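You operate a simulated robot arm through the tools that you are given. There is no shell and no other tool. Be economical: measure what you need, move in short steps, check, and stop when the job is done.

You are at the controls of a simulated robot arm. One attempt, no reset.

## Task
Bring the water panel on line: lamp on, both couplings joined, blue and violet valves open.
Fine: join each coupling before its valve opens; both gauges must climb to 2 bar.

The check looks at the end state, three seconds after you hand in, the way a careful person would. Anything else that was tipped, shoved, dropped, spilled or broken makes it a failure.

## Robot
A 7-joint arm with a two-finger gripper, hanging from a carriage that runs on a rail from [-2343, -4] to [137, 0] (x, y) and turns from -349 to 338 degrees about z. Base frame: it is fixed where the carriage stands at the start and does not move with it; the origin is on the floor, on the carriage's upright axis, x ahead of it, y to its left, z up; the surface under the hand at the start is at about z = 860. Readings come in mm, degrees, newtons and seconds.
With the tool pointing down near the work surface it reaches from about 460 to 820 mm from the robot's upright axis, wherever it stands. Its first joint turns from -143.0 to 143.0 degrees. Places, roughly: air gauge [900, -400, 1100]; blue coupling [700, 300, 900]; blue valve [800, 100, 900]; filter lock [800, -200, 900]; grey valve [800, 200, 900]; panel lamp switch [700, -400, 900]; route knob [800, 0, 900]; violet coupling [700, -500, 900]; violet valve [800, -400, 900]; water gauge [900, -100, 1100]. Payload 1.37 kg.
The tool frame sits at the grasp point between the pads (the TCP): z along the fingers, y along the line on which they close. The tips reach 16 mm beyond it. Largest opening 92 mm; the body of the gripper starts 74 mm behind the TCP.
Orientation is that of the tool frame in the base frame, as a unit quaternion [w, x, y, z]. With the fingers straight down and closing along the base's y, the tool's x points along the base's -x, its y along +y and its z along -z.

## Interface
- The arm moves only by the tool step_arm. Its argument "steps" is a list of rows, each a list of 7 numbers: the shift along the tool's x, y, z in cm, then the turn, a rotation vector about the tool's x, y, z in degrees, then the finger opening in cm, from 0 to 9.2. In form: [[tx, ty, tz, wx, wy, wz, fingers], ...]. A call has 1 to 8 rows; each row shifts and turns the commanded pose from where the row before left it, along the tool's axes as they then stand. A row lasts 0.2 s, in which the tool goes at most 50 mm and 8.6 degrees; a call with a longer step from one row to the next is refused whole, and so is a gripper value outside its range. A pose out of reach is approached as far as the arm can. The call stops where the force on the tool passes 40 N (or 10 N more than at its start, if that is more) or the arm is blocked; 0.2 s more then pass. Each finger halts on what it meets, pressing with about 26 N; the grip force reading is that of the motor and also rises with nothing between the fingers. The clock runs only during rows and for 0.2 s after the last one: add rows that do not move to give the fingers time. The reply holds the time, the measured pose of the TCP, the force on the tool along the base axes, the opening and the grip force, in the units named above and with some noise, with the torque about the TCP (base axes, N m) and any sound that the robot's microphone picked up.
- Cameras (640 x 400 px; columns grow to the right, rows downward): "scene" is now at [288, -6.8, 1635.3]; the picture's right is [-0.18, -0.98, 0.00], its down [-0.80, 0.15, -0.59] and it looks along [0.58, -0.11, -0.81] (base axes); focal length 294 px, centre (320, 200). "wrist" rides on the gripper at [71, 19, -111] in the tool frame; the picture's right is [-0.26, 0.97, 0.00], its down [-0.78, -0.21, -0.59] and it looks along [-0.57, -0.15, 0.81] (tool axes); focal length 280 px, centre (320, 200). There is no depth. A picture from a camera that has moved, and an enlarged one, comes with that camera's place and axes in the base frame and with its lens. The place of the scene camera against the robot may be out by one fixed shift of up to 25 mm in any direction.
- camera(camera): a new picture of that camera. It takes no simulated time.
- slide_trunk(by): slides the trunk up (or, below 0, down) by that many mm; the arm and the scene camera ride with it, the base frame stays. It gives what a move gives, with no picture.
- drive_base(legs): drives the robot by 1 to 6 legs, each [ahead, left, turn to the left] in mm, mm and degrees, along the robot's own axes; the way and the turn of a leg run together, so that a leg with both is an arc; at most 1500 mm and 180 degrees a leg. The arm and the cameras ride along, it lands a little off, and it stops where it bumps. It keeps to its track: a leg is cut to what the track allows. It gives what a move gives.
- pan_tilt(pan, tilt): turns the head with the scene camera to pan (to the left, within 155 degrees either way) and tilt (down, from -29 to 69), counted from straight ahead of the robot. It gives what a move gives.
- inspect(camera, box): a new picture of the part [left, top, right, bottom] of that camera's present view, enlarged. It takes no simulated time.
- close_job(): hands the job in; it is judged then, once.

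Work in short steps. Places have to be worked out from the pictures, the camera data and where the tool is seen: move nearer, look again, correct. Check each grasp and each placing, and mend what went wrong. You have 120 turns and 90 pictures in all, those below and enlarged ones among them. Open the gripper and draw the arm clear of the work before you hand the job in, unless the task says otherwise; then end with one line.

The tools are called after ">>>" as name(argument=value, ...) on one line, values as JSON. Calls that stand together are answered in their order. step_arm: Moves the arm, as the interface text tells. Its arguments: {"type":"object","properties":{"steps":{"type":"array"}},"required":["steps"]} The other tools are called the same way: slide_trunk (by) slides the trunk up or down; drive_base (legs) drives the base; pan_tilt (pan, tilt) turns the head that bears the scene camera; camera (camera) takes a picture; inspect (camera, box) takes an enlarged picture of a part of a camera's view; close_job () hands the job in.

At the start:

```text
clock: 0.0
tcp_pos: [798.3, 28.5, 1157.9]
tool_rot: [-0.001, 0.0, 1.0, 0.0]
force: [-0.1, 0.3, -0.5]
ft_torque: [-0.04, 0.02, 0.02]
width: 91.9
grip_force: 0.0
trunk travel left (down, up): [-275.0, 306.0]
robot x, y, heading: [4.1, -1.9, 0.1]
head pan, tilt: [-10.4, 54.2]
```

scene: 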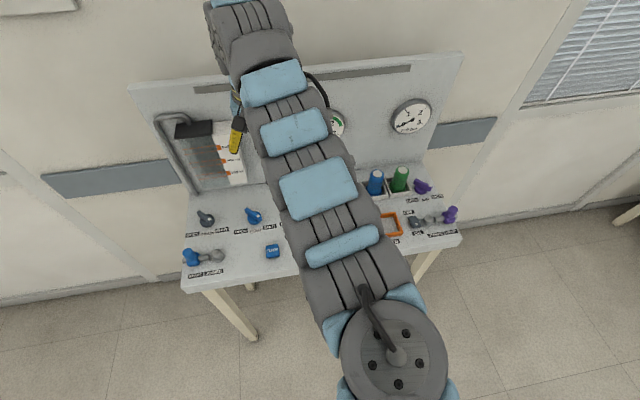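
wrist: 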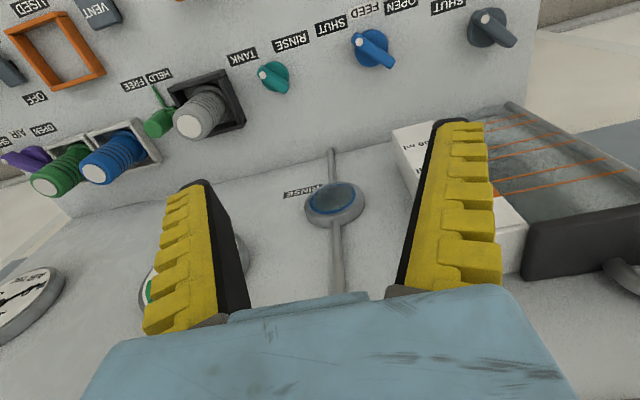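

The arm hides the middle of the panel. I look closer at the left and right parts in the scene view.

>>> inspect(camera="scene", box=[170, 180, 310, 290])

>>> inspect(camera="scene", box=[350, 150, 480, 260])

>>> inspect(camera="wrist", box=[0, 0, 320, 200])

```text
3.64 times, centred on (240, 235) of scene
camera zoom: at [288.0, -6.8, 1635.3], right [-0.18, -0.98, 0.0], down [-0.8, 0.15, -0.59], along [0.58, -0.11, -0.81], focal length 1068 px, centre (611, 73)
```

zoom: 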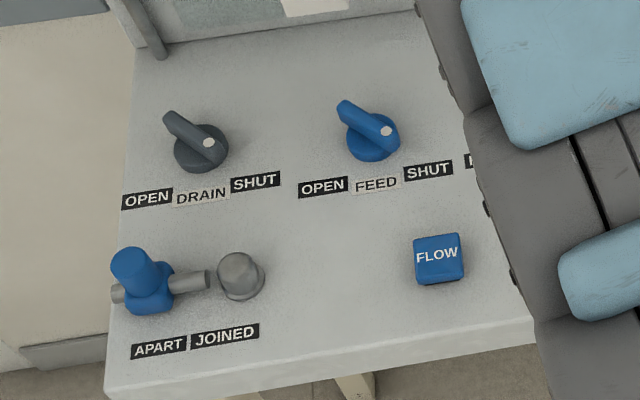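

```text
3.64 times, centred on (415, 205) of scene
camera zoom: at [288.0, -6.8, 1635.3], right [-0.18, -0.98, 0.0], down [-0.8, 0.15, -0.59], along [0.58, -0.11, -0.81], focal length 1068 px, centre (-26, 182)
```

zoom: 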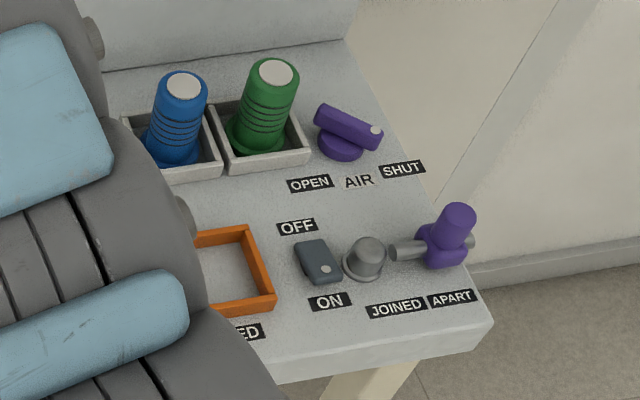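

```text
2.00 times, centred on (160, 100) of wrist
camera zoom: at [726.8, 47.8, 1267.7], right [0.26, 0.97, 0.0], down [0.78, -0.21, 0.59], along [0.57, -0.15, -0.81], focal length 561 px, centre (640, 400)
```

zoom: 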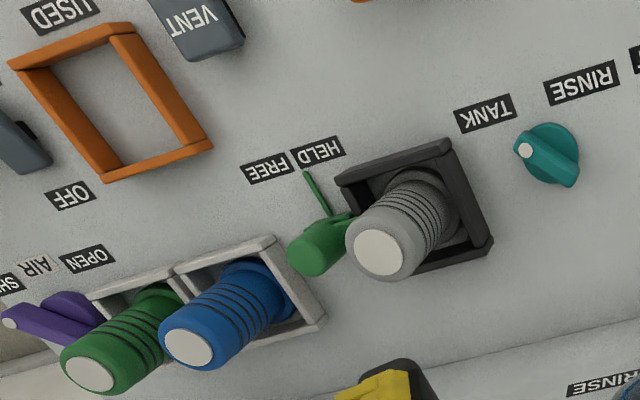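

All valves seem to point at SHUT, and both couplings are apart. I pull the tool back 18 cm, so the carriage can then move forward to bring the far right end within reach.

>>> step_arm(steps=[[4.5, 0, 0, 0, 0, 0, 9.2], [4.5, 0, 0, 0, 0, 0, 9.2], [4.5, 0, 0, 0, 0, 0, 9.2], [4.5, 0, 0, 0, 0, 0, 9.2]])

>>> drive_base(legs=[[130, 0, 0]])

>>> camera(camera="wrist")

>>> camera(camera="scene")

```text
clock: 1.0
tcp_pos: [731.1, 29.0, 1157.1]
tool_rot: [0.0, 0.0, 1.0, 0.001]
force: [0.1, 1.0, 0.5]
ft_torque: [-0.01, 0.0, -0.04]
width: 92.0
grip_force: 0.1
out of reach, approached as far as the arm can: row 2, 3, 4
trunk travel left (down, up): [-275.0, 306.0]
robot x, y, heading: [0.8, 1.9, 0.0]
head pan, tilt: [-10.4, 54.2]
```

```text
clock: 2.3
tcp_pos: [860.1, 29.7, 1157.5]
tool_rot: [0.0, 0.0, 1.0, 0.0]
force: [0.1, -0.3, 0.3]
ft_torque: [0.01, -0.05, 0.0]
width: 92.0
grip_force: 0.0
trunk travel left (down, up): [-275.0, 306.0]
robot x, y, heading: [131.2, 3.3, 0.1]
head pan, tilt: [-10.4, 54.2]
```

```text
84 pictures are left
camera wrist: at [788.4, 48.7, 1267.5], right [0.26, 0.97, 0.0], down [0.78, -0.21, 0.59], along [0.57, -0.15, -0.81], focal length 280 px, centre (320, 200)
```

wrist: 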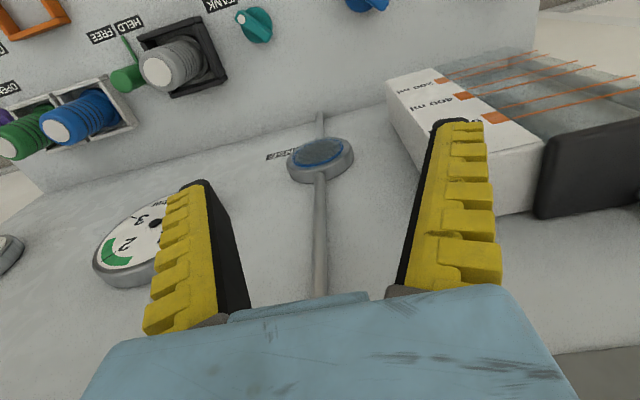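

```text
83 pictures are left
camera scene: at [417.0, -6.5, 1635.3], right [-0.18, -0.98, 0.0], down [-0.8, 0.15, -0.59], along [0.58, -0.11, -0.81], focal length 294 px, centre (320, 200)
```

scene: 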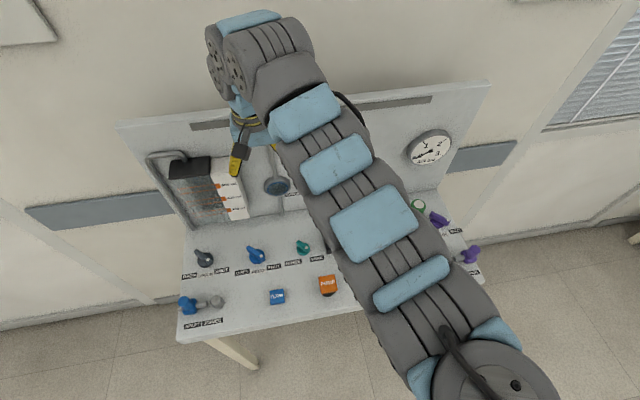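

The orange button and the filter parts must stay untouched. I move the hand right over the lamp switch and violet coupling area, at this safe height.

>>> step_arm(steps=[[1.5, -4.7, 0, 0, 0, 0, 9.2], [1.5, -4.7, 0, 0, 0, 0, 9.2], [1.5, -4.7, 0, 0, 0, 0, 9.2], [1.5, -4.7, 0, 0, 0, 0, 9.2], [2, -4.5, 0, 0, 0, 0, 9.2], [2, -4.5, 0, 0, 0, 0, 9.2], [2, -4.5, 0, 0, 0, 0, 9.2], [2, -4.5, 0, 0, 0, 0, 9.2]])

>>> camera(camera="wrist")

>>> camera(camera="scene")

```text
clock: 4.1
tcp_pos: [835.1, -101.1, 1178.4]
tool_rot: [0.0, 0.001, 1.0, 0.0]
force: [-0.8, -0.3, -1.1]
ft_torque: [0.0, -0.05, 0.0]
width: 92.0
grip_force: 0.1
out of reach, approached as far as the arm can: row 1, 2, 3, 4, 5, 6, 7, 8
trunk travel left (down, up): [-275.0, 306.0]
robot x, y, heading: [128.9, -0.2, -0.1]
head pan, tilt: [-10.4, 54.2]
```

```text
82 pictures are left
camera wrist: at [764.3, -83.1, 1289.3], right [0.26, 0.97, 0.0], down [0.78, -0.21, 0.59], along [0.57, -0.15, -0.81], focal length 280 px, centre (320, 200)
```

wrist: 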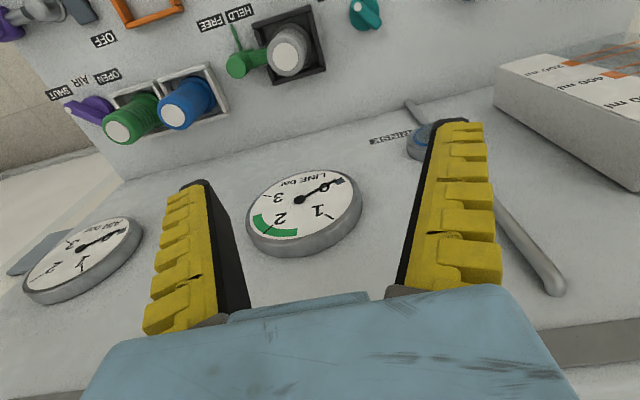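

```text
81 pictures are left
camera scene: at [417.0, -6.5, 1635.3], right [-0.18, -0.98, 0.0], down [-0.8, 0.15, -0.59], along [0.58, -0.11, -0.81], focal length 294 px, centre (320, 200)
```

scene: 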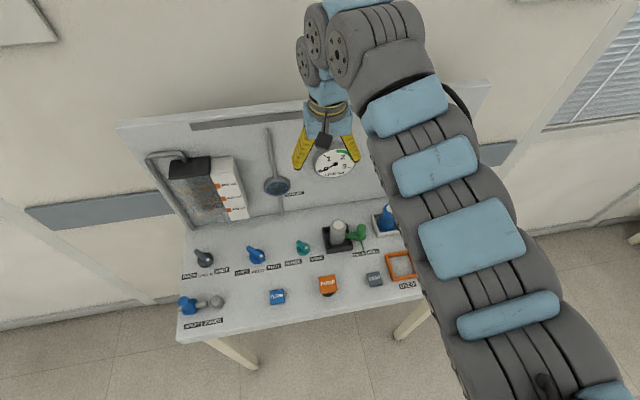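

At this height the arm can't fold closer, so I turn the carriage itself to the right; the hand swings at 713 mm radius, clear of the board.

>>> drive_base(legs=[[0, 0, -26]])

>>> camera(camera="wrist")

```text
clock: 5.8
tcp_pos: [717.9, -403.4, 1177.8]
tool_rot: [-0.001, 0.226, 0.974, -0.001]
force: [-0.2, -0.7, 0.1]
ft_torque: [0.05, 0.01, 0.04]
width: 91.9
grip_force: 0.1
trunk travel left (down, up): [-275.0, 306.0]
robot x, y, heading: [128.4, 0.4, -26.3]
head pan, tilt: [-10.4, 54.2]
```

```text
80 pictures are left
camera wrist: at [662.6, -354.9, 1289.2], right [0.66, 0.75, 0.0], down [0.61, -0.53, 0.59], along [0.44, -0.39, -0.81], focal length 280 px, centre (320, 200)
```

wrist: 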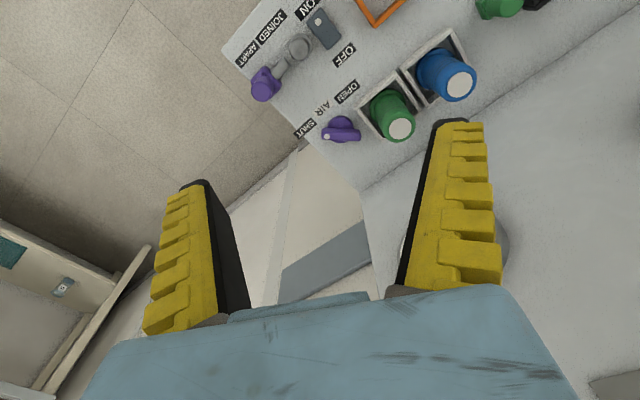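

I judge the switch near (690,-377) and the violet collar near (684,-472). I enlarge that corner.

>>> inspect(camera="wrist", box=[220, 0, 380, 150])

>>> camera(camera="scene")

```text
2.67 times, centred on (300, 75) of wrist
camera zoom: at [662.6, -354.9, 1289.2], right [0.66, 0.75, 0.0], down [0.61, -0.53, 0.59], along [0.44, -0.39, -0.81], focal length 748 px, centre (373, 533)
```

zoom: 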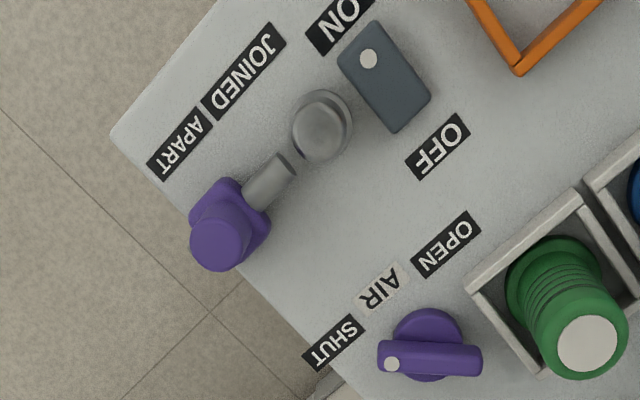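

```text
78 pictures are left
camera scene: at [381.3, -133.9, 1635.3], right [-0.6, -0.8, 0.0], down [-0.65, 0.48, -0.59], along [0.47, -0.35, -0.81], focal length 294 px, centre (320, 200)
```

scene: 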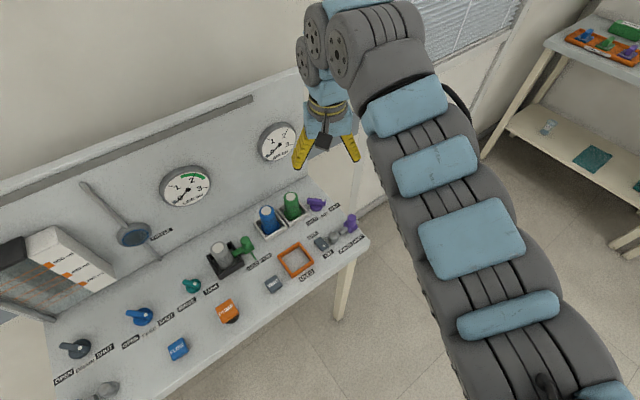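

The switch rocker's dot and the collar shape need a nearer view. I square the tool yaw to the base while descending about 15 cm in the free air, then slide back from the panel.

>>> step_arm(steps=[[0, 0, 3.9, 0, 0, -6.6, 9.2], [0, 0, 3.9, 0, 0, -6.6, 9.2], [0, 0, 3.9, 0, 0, -6.6, 9.2], [0, 0, 3.9, 0, 0, -6.4, 9.2], [4.5, -1, 0, 0, 0, 0, 9.2], [4.5, -1, 0, 0, 0, 0, 9.2], [4, -1, 0, 0, 0, 0, 9.2]])

>>> camera(camera="wrist")

```text
clock: 7.4
tcp_pos: [664.1, -491.0, 1125.2]
tool_rot: [-0.001, 0.129, 0.992, 0.001]
force: [0.6, 0.2, 0.0]
ft_torque: [-0.02, 0.01, -0.04]
width: 92.0
grip_force: 0.1
out of reach, approached as far as the arm can: row 1, 2, 3, 4, 6, 7
trunk travel left (down, up): [-275.0, 306.0]
robot x, y, heading: [123.6, 2.4, -26.1]
head pan, tilt: [-10.4, 54.2]
```

```text
77 pictures are left
camera wrist: at [600.2, -454.8, 1234.9], right [0.5, 0.87, 0.0], down [0.7, -0.41, 0.59], along [0.51, -0.29, -0.81], focal length 280 px, centre (320, 200)
```

wrist: 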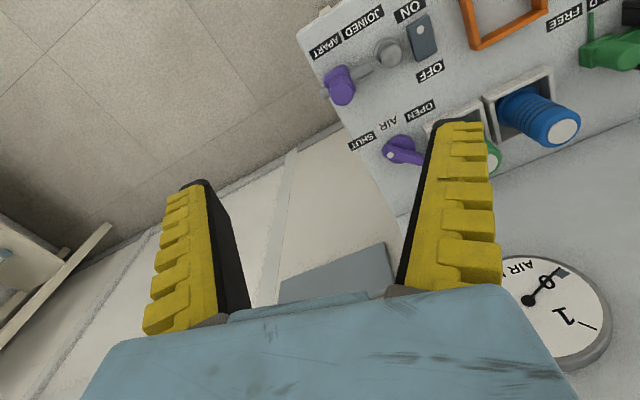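

The arm is at its folding limit at this height. I raise the trunk so the arm hangs longer beneath it, then move down and back again.

>>> slide_trunk(by=200)

>>> step_arm(steps=[[0, 0, 4.5, 0, 0, -5, 9.2], [0, 0, 4.5, 0, 0, -5, 9.2], [0, 0, 4.5, 0, 0, -5, 9.2], [0, 0, 4.5, 0, 0, 0, 9.2], [0, 0, 4.5, 0, 0, 0, 9.2], [3, 2, 4.0, 0, 0, 0, 9.2], [3, 2, 0, 0, 0, 0, 9.2], [3, 2, 0, 0, 0, 0, 9.2]])

>>> camera(camera="wrist")

```text
clock: 9.6
tcp_pos: [662.9, -492.1, 1324.2]
tool_rot: [-0.001, 0.13, 0.992, 0.001]
force: [-0.6, -0.1, 0.2]
ft_torque: [0.0, 0.01, -0.01]
width: 92.1
grip_force: 0.0
trunk travel left (down, up): [-475.0, 106.0]
robot x, y, heading: [127.8, 1.6, -26.0]
head pan, tilt: [-10.4, 54.2]
```

```text
refused: row 6 steps farther than a row can; nothing moved
```

```text
76 pictures are left
camera wrist: at [600.2, -454.7, 1434.8], right [0.5, 0.86, 0.0], down [0.7, -0.41, 0.59], along [0.51, -0.29, -0.81], focal length 280 px, centre (320, 200)
```

wrist: 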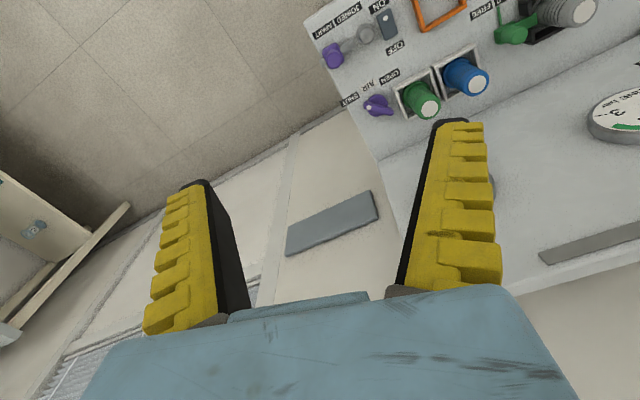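

Redo that in legal steps (each under 50 mm).

>>> step_arm(steps=[[0, 0, 4.5, 0, 0, -5, 9.2], [0, 0, 4.5, 0, 0, -5, 9.2], [0, 0, 4.5, 0, 0, -5, 9.2], [0, 0, 4.5, 0, 0, 0, 9.2], [0, 0, 4.5, 0, 0, 0, 9.2], [3, 2, 3.0, 0, 0, 0, 9.2], [3, 2, 0, 0, 0, 0, 9.2], [3, 2, 0, 0, 0, 0, 9.2]])

>>> camera(camera="wrist")

```text
clock: 11.4
tcp_pos: [612.8, -478.8, 1059.3]
tool_rot: [-0.001, -0.002, 1.0, 0.001]
force: [1.4, 1.2, 0.4]
ft_torque: [-0.06, 0.06, 0.02]
width: 91.8
grip_force: 0.0
out of reach, approached as far as the arm can: row 1, 8
trunk travel left (down, up): [-475.0, 106.0]
robot x, y, heading: [127.8, 0.4, -26.2]
head pan, tilt: [-10.4, 54.2]
```

```text
75 pictures are left
camera wrist: at [541.9, -459.5, 1169.9], right [0.26, 0.97, 0.0], down [0.78, -0.21, 0.59], along [0.57, -0.15, -0.81], focal length 280 px, centre (320, 200)
```

wrist: 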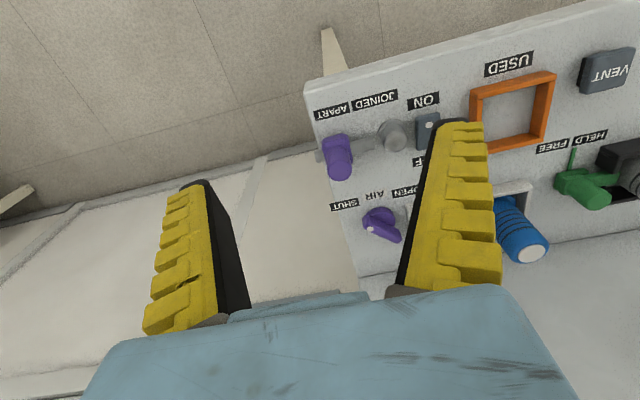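

Now well placed. I enlarge the coupling, switch and air-valve region.

>>> inspect(camera="wrist", box=[300, 80, 460, 180])

```text
4.00 times, centred on (380, 130) of wrist
camera zoom: at [541.9, -459.5, 1169.9], right [0.26, 0.97, 0.0], down [0.78, -0.21, 0.59], along [0.57, -0.15, -0.81], focal length 1122 px, centre (80, 480)
```

zoom: 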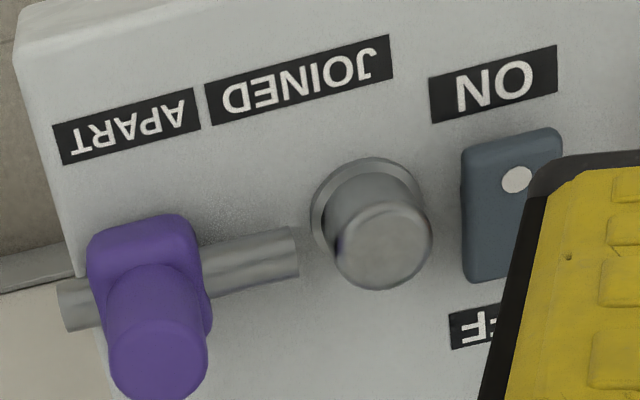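

The collar carries an upright knob (about (687,-478), top z≈919), with the stub at (688,-412). The switch is a rocker with a dot on its ON end, around (683,-372). I go above the ON end with closed fingers and look.

>>> step_arm(steps=[[-1.5, 2.7, 1.5, 0, 0, 0, 6], [-1.5, 2.7, 1.5, 0, 0, 0, 3], [-1.5, 2.7, 1.5, 0, 0, 0, 0], [-1.3, 2.6, 1.4, 0, 0, 0, 0], [0, 0, 0, 0, 0, 0, 0], [0, 0, 4, 0, 0, 0, 0]])

>>> camera(camera="wrist")

>>> camera(camera="scene")

```text
clock: 12.8
tcp_pos: [668.8, -369.2, 959.1]
tool_rot: [-0.001, 0.0, 1.0, 0.001]
force: [0.4, -0.1, 0.4]
ft_torque: [0.08, 0.01, 0.02]
width: 0.1
grip_force: 25.7
trunk travel left (down, up): [-475.0, 106.0]
robot x, y, heading: [126.4, -2.8, -26.3]
head pan, tilt: [-10.4, 54.2]
```

```text
73 pictures are left
camera wrist: at [597.4, -351.9, 1069.7], right [0.26, 0.97, 0.0], down [0.78, -0.21, 0.59], along [0.57, -0.15, -0.81], focal length 280 px, centre (320, 200)
```

wrist: 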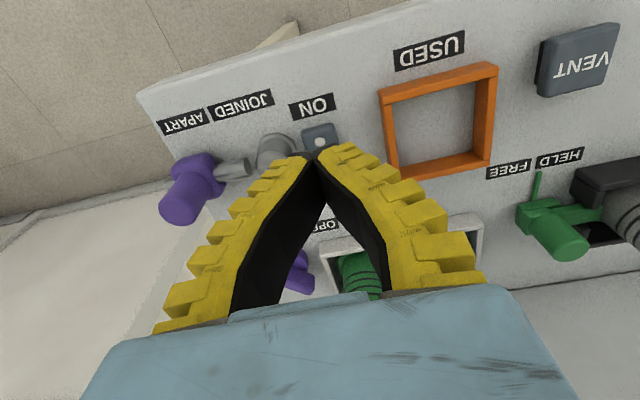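

```text
72 pictures are left
camera scene: at [381.2, -134.1, 1835.3], right [-0.6, -0.8, 0.0], down [-0.65, 0.48, -0.59], along [0.47, -0.35, -0.81], focal length 294 px, centre (320, 200)
```

scene: 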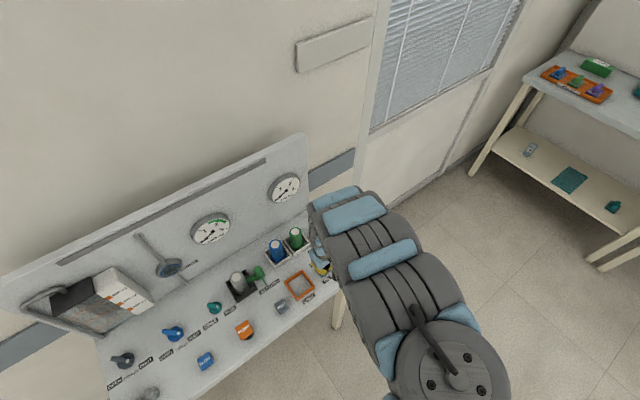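

Dot computed at (682,-374). I lower the closed fingers onto the ON end in small steps; contact will stop the call.

>>> step_arm(steps=[[-0.3, -0.4, 2, 0, 0, 0, 0], [0, 0, 2, 0, 0, 0, 0], [0, 0, 1, 0, 0, 0, 0], [0, 0, 0.7, 0, 0, 0, 0], [0, 0, 0.5, 0, 0, 0, 0], [0, 0, 0.5, 0, 0, 0, 0], [0, 0, 0.5, 0, 0, 0, 0]])

>>> camera(camera="wrist")

```text
clock: 14.4
tcp_pos: [672.8, -375.3, 886.8]
tool_rot: [0.0, -0.001, 1.0, 0.0]
force: [-0.2, -0.1, 0.5]
ft_torque: [0.01, 0.03, -0.01]
width: 0.0
grip_force: 26.2
trunk travel left (down, up): [-475.0, 106.0]
robot x, y, heading: [129.0, -1.2, -26.1]
head pan, tilt: [-10.4, 54.2]
```

```text
71 pictures are left
camera wrist: at [602.2, -356.6, 998.6], right [0.26, 0.97, 0.0], down [0.78, -0.21, 0.59], along [0.57, -0.15, -0.81], focal length 280 px, centre (320, 200)
```

wrist: 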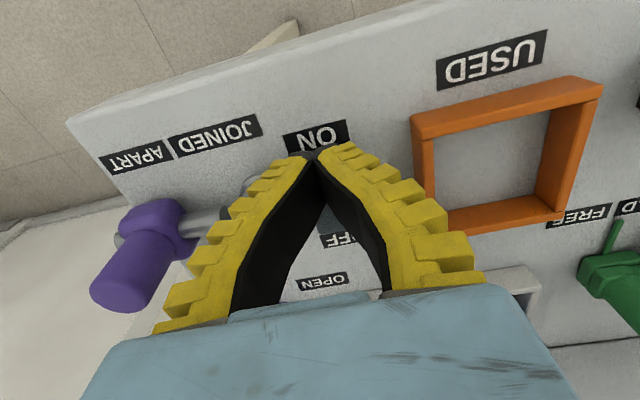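

No contact yet at tip z≈871. Continue in 3 mm steps.

>>> step_arm(steps=[[0, 0, 0.3, 0, 0, 0, 0], [0, 0, 0.3, 0, 0, 0, 0], [0, 0, 0.3, 0, 0, 0, 0], [0, 0, 0.3, 0, 0, 0, 0]])

```text
clock: 15.1
tcp_pos: [673.2, -376.1, 882.8]
tool_rot: [0.0, -0.001, 1.0, 0.002]
force: [-10.2, 6.9, 31.7]
ft_torque: [0.05, -0.18, 0.22]
width: 6.0
grip_force: 28.1
trunk travel left (down, up): [-475.0, 106.0]
robot x, y, heading: [128.2, 0.8, -26.5]
head pan, tilt: [-10.4, 54.2]
stopped in row 3: the force on the tool passed its limit at 42 N (the readings are from after the stop); the commanded pose is now the measured one
```

Contact at 42 N with the tip at z≈867. I lift off and check whether the switch changed.

>>> step_arm(steps=[[0, 0, -3, 0, 0, 0, 0], [0, 0, -4, 0, 0, 0, 0], [4, 0, -2, 0, 0, 0, 0]])

>>> inspect(camera="wrist", box=[220, 60, 460, 210])

>>> camera(camera="scene")

```text
clock: 15.9
tcp_pos: [630.3, -371.3, 970.5]
tool_rot: [-0.002, 0.001, 1.0, 0.003]
force: [-0.1, 5.6, -1.9]
ft_torque: [-0.51, -0.03, 0.03]
width: 0.0
grip_force: 27.7
trunk travel left (down, up): [-475.0, 106.0]
robot x, y, heading: [132.7, 3.9, -26.4]
head pan, tilt: [-10.4, 54.2]
```

```text
2.67 times, centred on (340, 135) of wrist
camera zoom: at [560.1, -353.7, 1081.1], right [0.26, 0.96, 0.01], down [0.78, -0.22, 0.58], along [0.57, -0.15, -0.81], focal length 748 px, centre (267, 373)
```

zoom: 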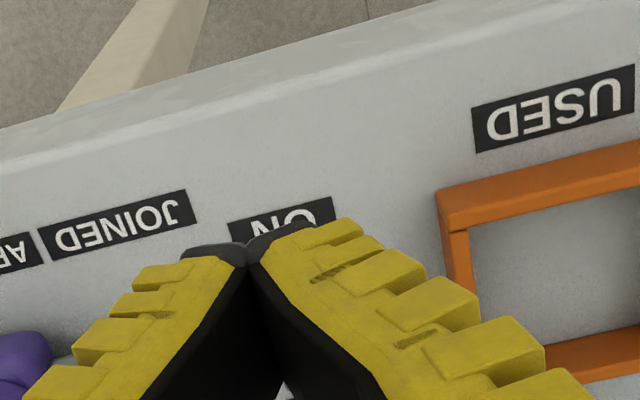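

```text
69 pictures are left
camera scene: at [380.6, -132.8, 1834.7], right [-0.6, -0.8, 0.0], down [-0.65, 0.48, -0.58], along [0.47, -0.35, -0.81], focal length 294 px, centre (320, 200)
```

scene: 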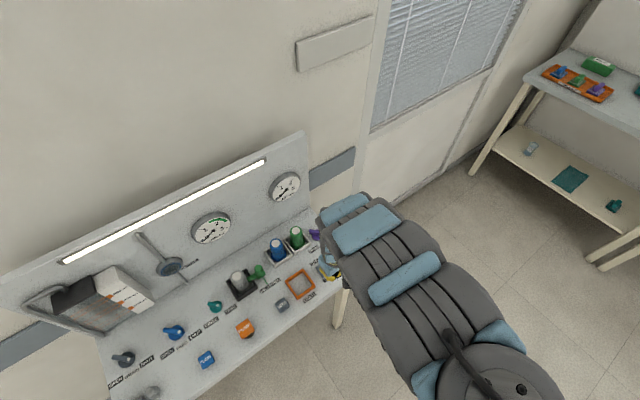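

The strip lamp on the board is now lit. Next, the violet coupling: I move over its knob near (687,-478) with the fingers opened 5 cm.

>>> step_arm(steps=[[0, -3.6, -1, 0, 0, 0, 3], [0, -3.6, 0, 0, 0, 0, 5], [-2, -3.5, 0, 0, 0, 0, 5], [-3.5, 0, 0, 0, 0, 0, 5]])

>>> camera(camera="wrist")

```text
clock: 16.9
tcp_pos: [687.4, -483.5, 980.3]
tool_rot: [-0.002, 0.0, 1.0, 0.001]
force: [-1.1, 0.2, 0.1]
ft_torque: [0.02, -0.05, -0.01]
width: 52.7
grip_force: 2.6
trunk travel left (down, up): [-475.0, 106.0]
robot x, y, heading: [132.4, 1.0, -26.1]
head pan, tilt: [-10.4, 54.2]
```

```text
68 pictures are left
camera wrist: at [616.3, -464.5, 1091.0], right [0.26, 0.96, 0.0], down [0.78, -0.21, 0.59], along [0.57, -0.15, -0.81], focal length 280 px, centre (320, 200)
```

wrist: 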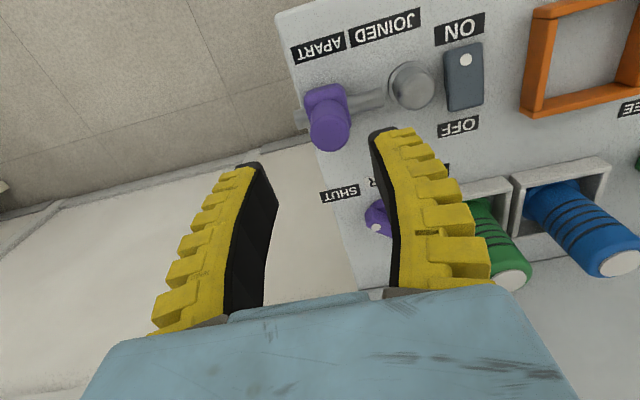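

Two-view triangulation puts the violet knob top at (684,-475,925) and stub top at about z 900. I lower to TCP z≈918, so the tips stay just above the stub, and close.

>>> step_arm(steps=[[0.3, 0.8, 2, 0, 0, 0, 5], [0, 0, 2.2, 0, 0, 0, 5], [0, 0, 2, 0, 0, 0, 5], [0, 0, 0, 0, 0, 0, 0], [0, 0, 0, 0, 0, 0, 0], [0, 0, 0, 0, 0, 0, 0]])

>>> camera(camera="wrist")

```text
clock: 18.3
tcp_pos: [685.1, -476.0, 920.0]
tool_rot: [-0.001, 0.0, 1.0, 0.001]
force: [-4.5, -1.5, 4.3]
ft_torque: [-0.05, -0.43, -0.02]
width: 17.2
grip_force: 28.2
trunk travel left (down, up): [-475.0, 106.0]
robot x, y, heading: [130.2, 0.7, -26.5]
head pan, tilt: [-10.4, 54.2]
```

```text
67 pictures are left
camera wrist: at [613.2, -456.7, 1029.8], right [0.26, 0.97, 0.0], down [0.78, -0.21, 0.59], along [0.57, -0.15, -0.81], focal length 280 px, centre (320, 200)
```

wrist: 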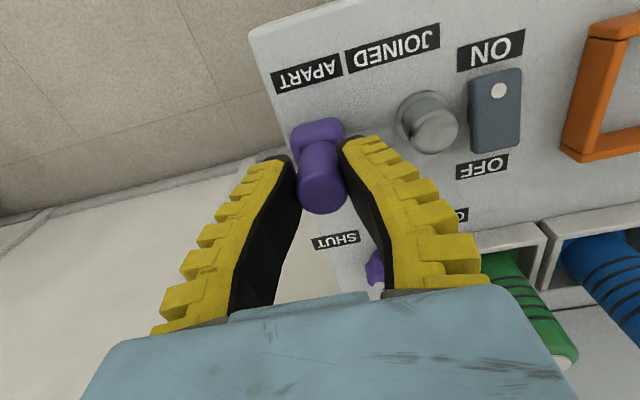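

Gripped (17 mm wide). I push it toward the stub along +y in small steps.

>>> step_arm(steps=[[0, 0.5, 0, 0, 0, 0, 0], [0, 0.5, 0, 0, 0, 0, 0], [0, 0.5, 0, 0, 0, 0, 0], [0, 0.5, 0, 0, 0, 0, 0]])

>>> camera(camera="wrist")

```text
clock: 19.3
tcp_pos: [684.3, -455.6, 920.0]
tool_rot: [-0.001, -0.001, 1.0, 0.0]
force: [-3.1, -0.4, 3.2]
ft_torque: [0.03, -0.18, 0.02]
width: 16.0
grip_force: 28.0
trunk travel left (down, up): [-475.0, 106.0]
robot x, y, heading: [130.5, 0.9, -26.2]
head pan, tilt: [-10.4, 54.2]
```

```text
66 pictures are left
camera wrist: at [613.2, -436.5, 1030.0], right [0.26, 0.97, 0.0], down [0.78, -0.21, 0.59], along [0.57, -0.15, -0.81], focal length 280 px, centre (320, 200)
```

wrist: 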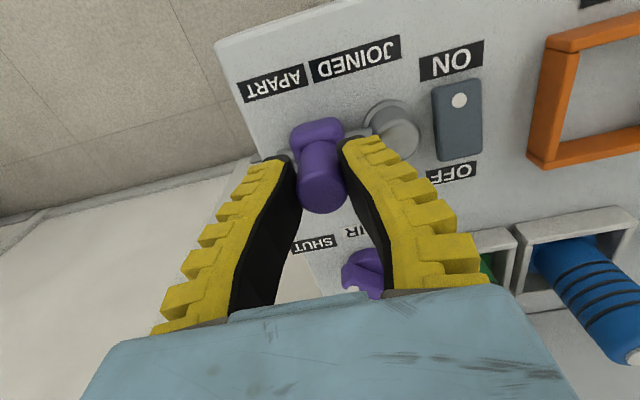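

The collar moves freely. Continue to a stop.

>>> step_arm(steps=[[0, 0.4, 0, 0, 0, 0, 0], [0, 0.4, 0, 0, 0, 0, 0], [0, 0.4, 0, 0, 0, 0, 0], [0, 0.4, 0, 0, 0, 0, 0], [0, 0.4, 0, 0, 0, 0, 0], [0, 0.4, 0, 0, 0, 0, 0]])

>>> camera(camera="wrist")

```text
clock: 20.7
tcp_pos: [683.6, -440.9, 921.8]
tool_rot: [0.003, 0.003, 1.0, -0.004]
force: [4.3, -18.9, -20.2]
ft_torque: [0.11, 0.1, -0.05]
width: 13.7
grip_force: 28.0
trunk travel left (down, up): [-475.0, 106.0]
robot x, y, heading: [127.9, 0.4, -26.4]
head pan, tilt: [-10.4, 54.2]
stopped in row 6: the force on the tool passed its limit at 46 N (the readings are from after the stop); the commanded pose is now the measured one
```

```text
65 pictures are left
camera wrist: at [612.8, -420.9, 1031.7], right [0.27, 0.96, -0.01], down [0.78, -0.21, 0.59], along [0.57, -0.16, -0.8], focal length 280 px, centre (320, 200)
```

wrist: 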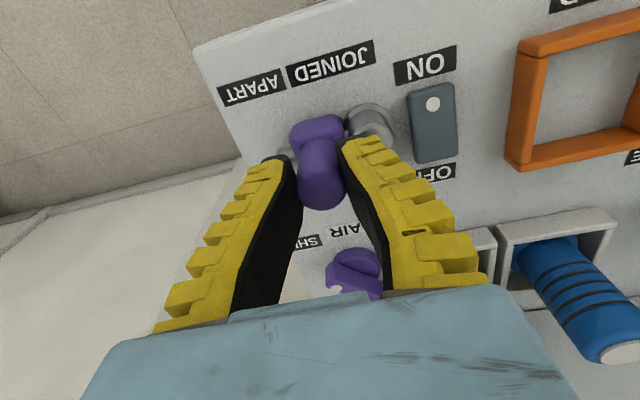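

It stopped with about 19 N sideways. I open, lift and look at whether the collar is seated on the stub.

>>> step_arm(steps=[[0, 0, 0, 0, 0, 0, 3.5], [0, 0, 0, 0, 0, 0, 3.5], [0, 0, -3.5, 0, 0, 0, 4], [0, 0, -3.5, 0, 0, 0, 4]])

>>> inspect(camera="wrist", box=[240, 0, 480, 150])

```text
clock: 21.7
tcp_pos: [684.6, -435.7, 992.7]
tool_rot: [0.001, 0.001, 1.0, -0.002]
force: [-0.3, -1.0, 0.4]
ft_torque: [-0.05, -0.01, -0.02]
width: 43.4
grip_force: 2.4
trunk travel left (down, up): [-475.0, 106.0]
robot x, y, heading: [129.4, 1.2, -26.2]
head pan, tilt: [-10.4, 54.2]
```

```text
2.67 times, centred on (360, 75) of wrist
camera zoom: at [613.3, -416.3, 1101.3], right [0.26, 0.96, 0.0], down [0.78, -0.21, 0.59], along [0.57, -0.16, -0.81], focal length 748 px, centre (213, 533)
```

zoom: 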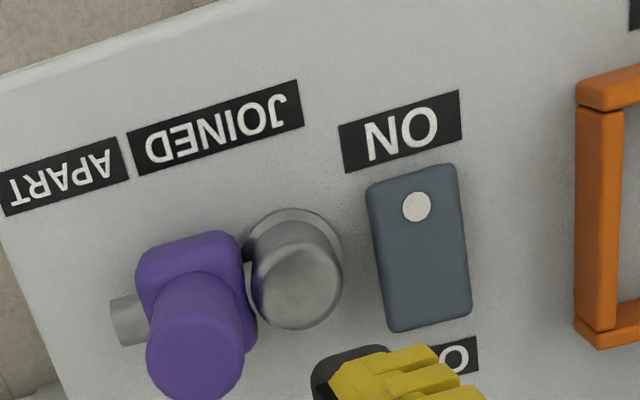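

The collar (knob now y≈-440) touches the stub. To be sure it is fully home, I push once more from behind with closed fingers, against the knob.

>>> step_arm(steps=[[0, -2.5, 0, 0, 0, 0, 2], [0, -1.5, 0, 0, 0, 0, 0], [0, 0, 4, 0, 0, 0, 0], [0, 0, 4, 0, 0, 0, 0], [0, 0.6, 0, 0, 0, 0, 0], [0, 0.5, 0, 0, 0, 0, 0], [0, 0.5, 0, 0, 0, 0, 0], [0, 0.5, 0, 0, 0, 0, 0]])

>>> camera(camera="wrist")

```text
clock: 23.2
tcp_pos: [684.6, -474.7, 914.7]
tool_rot: [0.005, 0.005, 1.0, -0.01]
force: [3.3, -20.3, -11.1]
ft_torque: [-0.24, 0.06, -0.12]
width: 0.1
grip_force: 25.9
trunk travel left (down, up): [-475.0, 106.0]
robot x, y, heading: [129.6, 0.3, -26.5]
head pan, tilt: [-10.4, 54.2]
stopped in row 7: the force on the tool passed its limit at 44 N (the readings are from after the stop); the commanded pose is now the measured one
```

```text
63 pictures are left
camera wrist: at [612.0, -453.6, 1023.6], right [0.27, 0.96, -0.01], down [0.77, -0.21, 0.6], along [0.57, -0.18, -0.8], focal length 280 px, centre (320, 200)
```

wrist: 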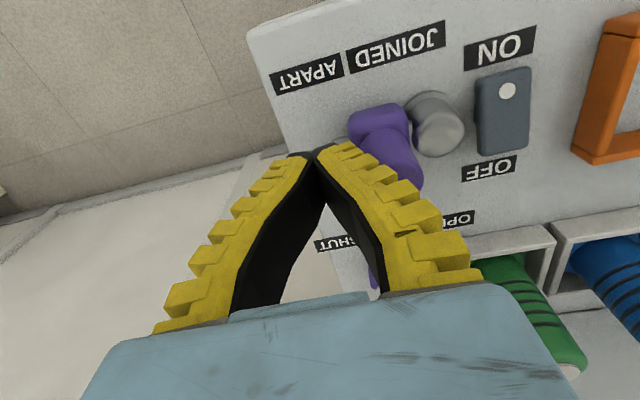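

That confirms the collar is hard against its stop: joined. Now I lift and move toward the violet air valve to view its handle.

>>> step_arm(steps=[[0, -0.5, 0, 0, 0, 0, 0], [0, 0, -4.5, 0, 0, 0, 2], [0, 0, -4.5, 0, 0, 0, 4], [-4, 1, 0, 0, 0, 0, 6], [-4, 1, 0, 0, 0, 0, 8]])

>>> camera(camera="wrist")

```text
clock: 24.4
tcp_pos: [763.1, -452.3, 1003.2]
tool_rot: [0.002, 0.003, 1.0, -0.004]
force: [-0.3, -0.1, -0.4]
ft_torque: [0.04, -0.06, -0.02]
width: 81.5
grip_force: 1.0
trunk travel left (down, up): [-475.0, 106.0]
robot x, y, heading: [129.2, 1.1, -26.3]
head pan, tilt: [-10.4, 54.2]
```

```text
62 pictures are left
camera wrist: at [691.9, -431.0, 1112.9], right [0.27, 0.96, -0.01], down [0.77, -0.21, 0.6], along [0.57, -0.17, -0.8], focal length 280 px, centre (320, 200)
```

wrist: 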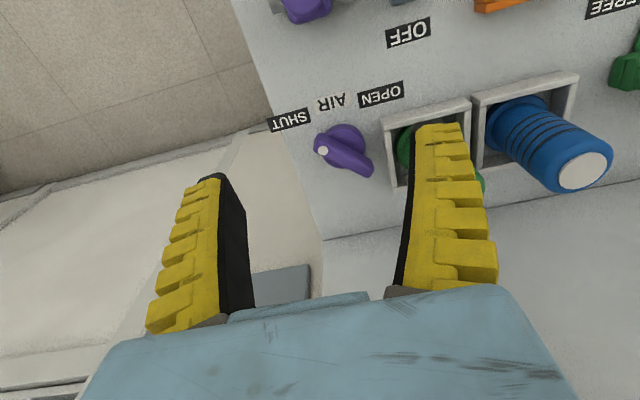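

The violet bar is centred at about (810,-444), top z≈898, its dot pointing at SHUT along (-1,-1). I move above it, yaw -48.6° to straddle it, and check.

>>> step_arm(steps=[[-4.7, 0.8, 0, 0, 0, 0, 6], [0, 0, 0, 0, 0, -8.1, 5], [0, 0, 0, 0, 0, -8.1, 5], [0, 0, 0, 0, 0, -8.1, 5], [0, 0, 0, 0, 0, -8.1, 5], [0, 0, 0, 0, 0, -8.1, 5], [0, 0, 0, 0, 0, -8.1, 5], [0, 0, 3, 0, 0, 0, 5]])

>>> camera(camera="wrist")

```text
clock: 26.2
tcp_pos: [785.1, -445.7, 995.0]
tool_rot: [0.002, -0.409, 0.913, -0.007]
force: [-0.5, -0.3, -0.3]
ft_torque: [0.03, -0.03, -0.03]
width: 53.1
grip_force: 1.7
out of reach, approached as far as the arm can: row 1, 8
trunk travel left (down, up): [-475.0, 106.0]
robot x, y, heading: [129.0, -2.9, -26.3]
head pan, tilt: [-10.4, 54.2]
```

```text
61 pictures are left
camera wrist: at [721.7, -486.0, 1105.4], right [-0.55, 0.84, -0.01], down [0.67, 0.45, 0.59], along [0.5, 0.31, -0.81], focal length 280 px, centre (320, 200)
```

wrist: 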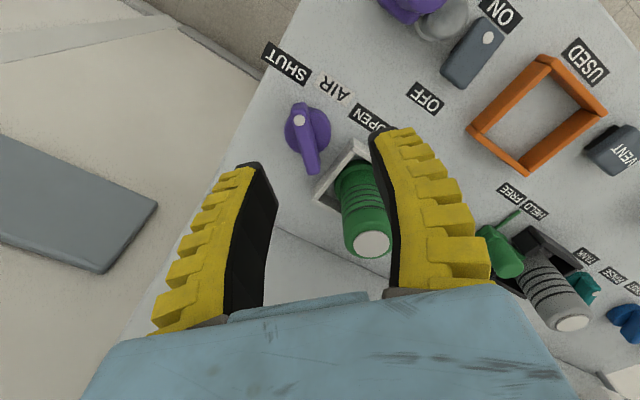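

The raised trunk limits outward reach here. I lift the hand 10 cm with the arm, then lower the trunk 10 cm, regaining reach at the same height.

>>> step_arm(steps=[[0, 0, -5, 0, 0, 0, 5], [0, 0, -5, 0, 0, 0, 5]])

>>> slide_trunk(by=-100)

```text
clock: 26.8
tcp_pos: [781.6, -444.1, 1094.2]
tool_rot: [0.0, -0.409, 0.913, -0.005]
force: [-0.2, 0.1, -0.5]
ft_torque: [-0.06, -0.02, -0.02]
width: 52.7
grip_force: 2.4
trunk travel left (down, up): [-475.0, 106.0]
robot x, y, heading: [130.7, 1.6, -26.3]
head pan, tilt: [-10.4, 54.2]
```

```text
clock: 28.1
tcp_pos: [782.5, -445.4, 993.8]
tool_rot: [0.002, -0.408, 0.913, -0.006]
force: [-0.1, 1.3, -0.3]
ft_torque: [-0.02, 0.0, -0.03]
width: 52.8
grip_force: 1.9
trunk travel left (down, up): [-375.0, 206.0]
robot x, y, heading: [128.3, -0.8, -26.5]
head pan, tilt: [-10.4, 54.2]
```

Recomputed from the new view: bar centre (812,-444), direction 45.5°. I shift over it and first go down partway to check.

>>> step_arm(steps=[[-2.0, -2.1, 0, 0, 0, 2.5, 5], [0, 0, 3, 0, 0, 0, 5], [0, 0, 2, 0, 0, 0, 5]])

>>> camera(camera="wrist")

```text
clock: 28.9
tcp_pos: [810.5, -445.8, 955.5]
tool_rot: [0.001, -0.388, 0.922, -0.007]
force: [-0.1, 0.1, 0.3]
ft_torque: [-0.01, 0.03, 0.05]
width: 52.9
grip_force: 2.1
out of reach, approached as far as the arm can: row 3
trunk travel left (down, up): [-375.0, 206.0]
robot x, y, heading: [124.9, 1.1, -26.5]
head pan, tilt: [-10.4, 54.2]
```

```text
60 pictures are left
camera wrist: at [746.7, -481.5, 1065.5], right [-0.51, 0.86, -0.01], down [0.69, 0.42, 0.59], along [0.51, 0.29, -0.81], focal length 280 px, centre (320, 200)
```

wrist: 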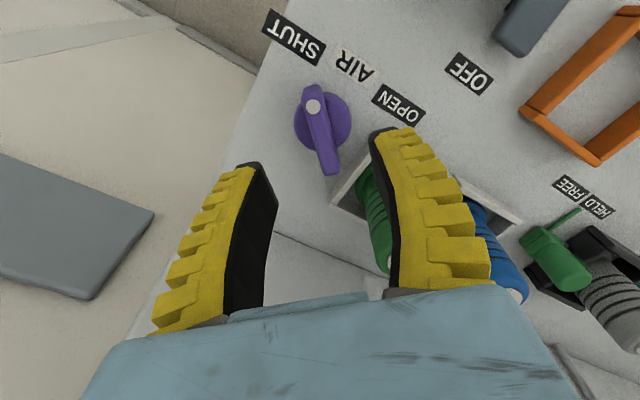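

Bar centre computes to (809.5,-445), matching the TCP. I raise the hand 4 cm and lower the trunk to bring TCP to z≈900 with reach margin.

>>> step_arm(steps=[[0, 0, -4, 0, 0, 0, 5]])

>>> slide_trunk(by=-70)

>>> camera(camera="wrist")

```text
clock: 29.4
tcp_pos: [812.3, -441.8, 993.9]
tool_rot: [0.002, -0.389, 0.921, -0.007]
force: [0.7, 0.6, -0.9]
ft_torque: [-0.02, -0.01, -0.01]
width: 52.8
grip_force: 1.9
trunk travel left (down, up): [-375.0, 206.0]
robot x, y, heading: [134.1, -0.1, -26.3]
head pan, tilt: [-10.4, 54.2]
```

```text
clock: 30.4
tcp_pos: [810.1, -444.0, 924.9]
tool_rot: [0.001, -0.388, 0.921, -0.007]
force: [0.3, -0.2, 0.9]
ft_torque: [0.01, 0.0, 0.01]
width: 53.1
grip_force: 2.0
trunk travel left (down, up): [-305.0, 276.0]
robot x, y, heading: [129.1, 2.6, -26.3]
head pan, tilt: [-10.4, 54.2]
```

```text
59 pictures are left
camera wrist: at [746.8, -480.9, 1035.2], right [-0.51, 0.86, -0.01], down [0.69, 0.42, 0.59], along [0.51, 0.29, -0.81], focal length 280 px, centre (320, 200)
```

wrist: 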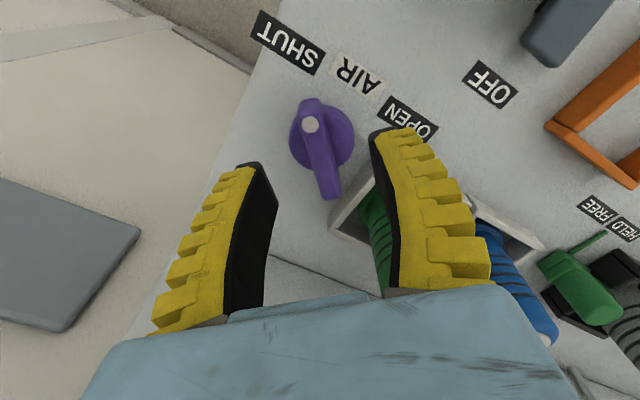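

Aligned. I narrow the opening to 3.4 cm to stay clear of the green rack, lower to z≈902 and close on the bar.

>>> step_arm(steps=[[0, 0, 0, 0, 0, 0, 3.4], [0, 0, 1.2, 0, 0, 0, 3.4], [0, 0, 1.1, 0, 0, 0, 3.4], [0, 0, 0, 0, 0, 0, 0], [0, 0, 0, 0, 0, 0, 0]])

>>> camera(camera="wrist")

```text
clock: 31.6
tcp_pos: [811.1, -444.5, 902.6]
tool_rot: [0.001, -0.389, 0.921, -0.007]
force: [-5.2, 3.3, 12.1]
ft_torque: [0.0, 0.08, -0.1]
width: 7.0
grip_force: 27.9
trunk travel left (down, up): [-305.0, 276.0]
robot x, y, heading: [127.9, 1.3, -26.1]
head pan, tilt: [-10.4, 54.2]
```

```text
58 pictures are left
camera wrist: at [747.1, -481.0, 1013.2], right [-0.51, 0.86, -0.01], down [0.69, 0.42, 0.59], along [0.51, 0.29, -0.81], focal length 280 px, centre (320, 200)
```

wrist: 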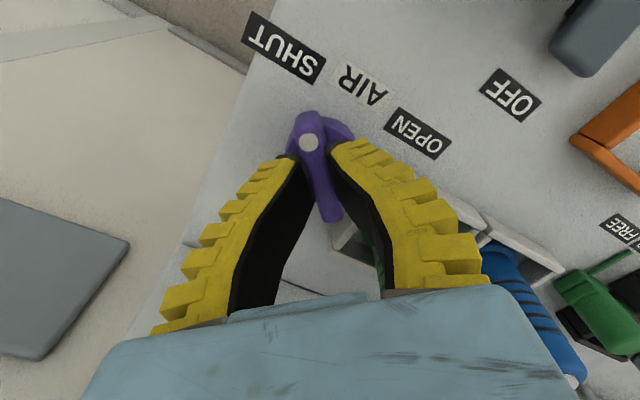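

Width 7 mm suggests a hold only near the bar's rounded crest. I reopen, go 5 mm lower and regrip.

>>> step_arm(steps=[[0, 0, 0, 0, 0, 0, 3.2], [0, 0, 0.3, 0, 0, 0, 3.2], [0, 0, 0.3, 0, 0, 0, 3.2], [0, 0, 0, 0, 0, 0, 0], [0, 0, 0, 0, 0, 0, 0]])

```text
clock: 32.8
tcp_pos: [811.7, -444.5, 897.0]
tool_rot: [0.002, -0.389, 0.921, -0.007]
force: [-3.9, 4.1, 10.2]
ft_torque: [0.01, 0.1, -0.09]
width: 7.0
grip_force: 27.9
trunk travel left (down, up): [-305.0, 276.0]
robot x, y, heading: [126.8, 1.7, -26.4]
head pan, tilt: [-10.4, 54.2]
```

Solid 7 mm grip. I turn clockwise (from above) from SHUT toward OPEN, first 40°.

>>> step_arm(steps=[[0, 0, 0, 0, 0, 8, 0], [0, 0, 0, 0, 0, 8, 0], [0, 0, 0, 0, 0, 8, 0], [0, 0, 0, 0, 0, 8, 0], [0, 0, 0, 0, 0, 8, 0]])

>>> camera(camera="wrist")

```text
clock: 34.0
tcp_pos: [811.8, -442.7, 895.1]
tool_rot: [0.003, -0.048, 0.999, -0.005]
force: [-5.4, 9.9, 13.3]
ft_torque: [0.03, 0.31, 0.0]
width: 8.6
grip_force: 28.0
trunk travel left (down, up): [-305.0, 276.0]
robot x, y, heading: [129.9, -1.0, -26.2]
head pan, tilt: [-10.4, 54.2]
```

```text
57 pictures are left
camera wrist: at [738.0, -430.6, 1005.2], right [0.17, 0.99, -0.01], down [0.79, -0.13, 0.6], along [0.59, -0.11, -0.8], focal length 280 px, centre (320, 200)
```

wrist: 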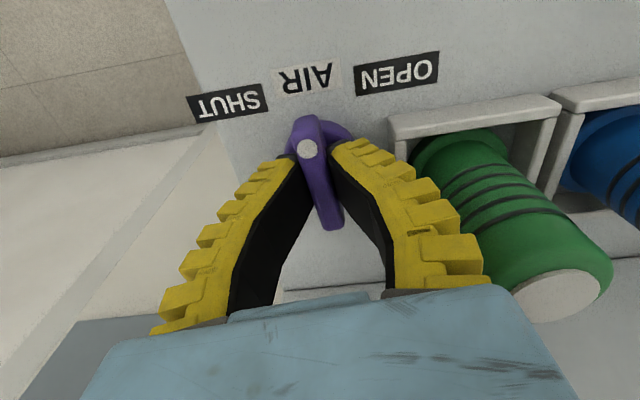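

The bar turns with the fingers. Continue another 50°.

>>> step_arm(steps=[[0, 0, 0, 0, 0, 8, 0], [0, 0, 0, 0, 0, 8, 0], [0, 0, 0, 0, 0, 8, 0], [0, 0, 0, 0, 0, 8, 0], [0, 0, 0, 0, 0, 8, 0], [0, 0, 0, 0, 0, 8, 0], [0, 0, 0, 0, 0, 4, 0]])

>>> camera(camera="wrist")

```text
clock: 35.6
tcp_pos: [812.0, -442.2, 895.3]
tool_rot: [0.006, 0.394, 0.919, -0.003]
force: [-4.8, 13.4, 14.2]
ft_torque: [0.11, 0.07, 0.34]
width: 8.5
grip_force: 27.8
trunk travel left (down, up): [-305.0, 276.0]
robot x, y, heading: [127.7, 1.6, -26.2]
head pan, tilt: [-10.4, 54.2]
```

```text
56 pictures are left
camera wrist: at [775.9, -377.5, 1004.9], right [0.88, 0.48, 0.0], down [0.38, -0.7, 0.6], along [0.29, -0.53, -0.8], focal length 280 px, centre (320, 200)
```

wrist: 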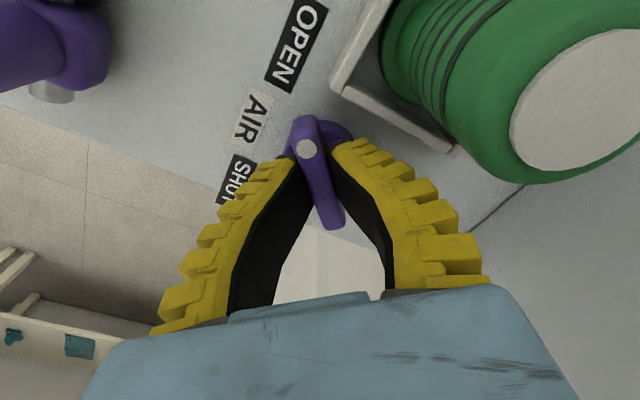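

Torque begins to show (0.34 N m), suggesting the stop. I nudge a few more degrees.

>>> step_arm(steps=[[0, 0, 0, 0, 0, 3, 0], [0, 0, 0, 0, 0, 3, 0]])

>>> camera(camera="scene")

```text
clock: 36.2
tcp_pos: [812.1, -442.4, 895.9]
tool_rot: [0.006, 0.442, 0.897, -0.003]
force: [-2.6, 10.4, 11.5]
ft_torque: [0.06, 0.02, 0.59]
width: 9.0
grip_force: 27.8
trunk travel left (down, up): [-305.0, 276.0]
robot x, y, heading: [126.8, 0.2, -26.4]
head pan, tilt: [-10.4, 54.2]
```

```text
55 pictures are left
camera scene: at [381.1, -134.1, 1665.3], right [-0.6, -0.8, 0.0], down [-0.65, 0.49, -0.58], along [0.47, -0.35, -0.81], focal length 294 px, centre (320, 200)
```

scene: 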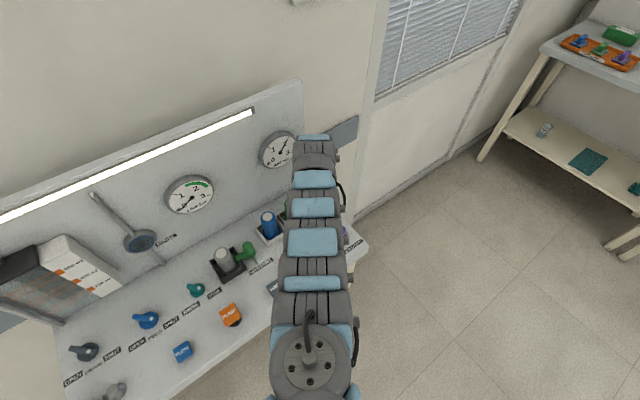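

Torque rose to 0.59, so the valve is at its stop. I check the air gauge.

>>> inspect(camera="scene", box=[150, 110, 310, 230])

```text
3.33 times, centred on (230, 170) of scene
camera zoom: at [381.1, -134.1, 1665.3], right [-0.6, -0.8, 0.0], down [-0.65, 0.49, -0.58], along [0.47, -0.35, -0.81], focal length 979 px, centre (620, 300)
```

zoom: 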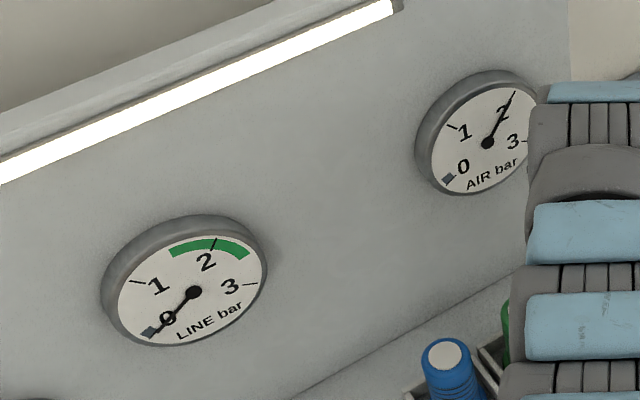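

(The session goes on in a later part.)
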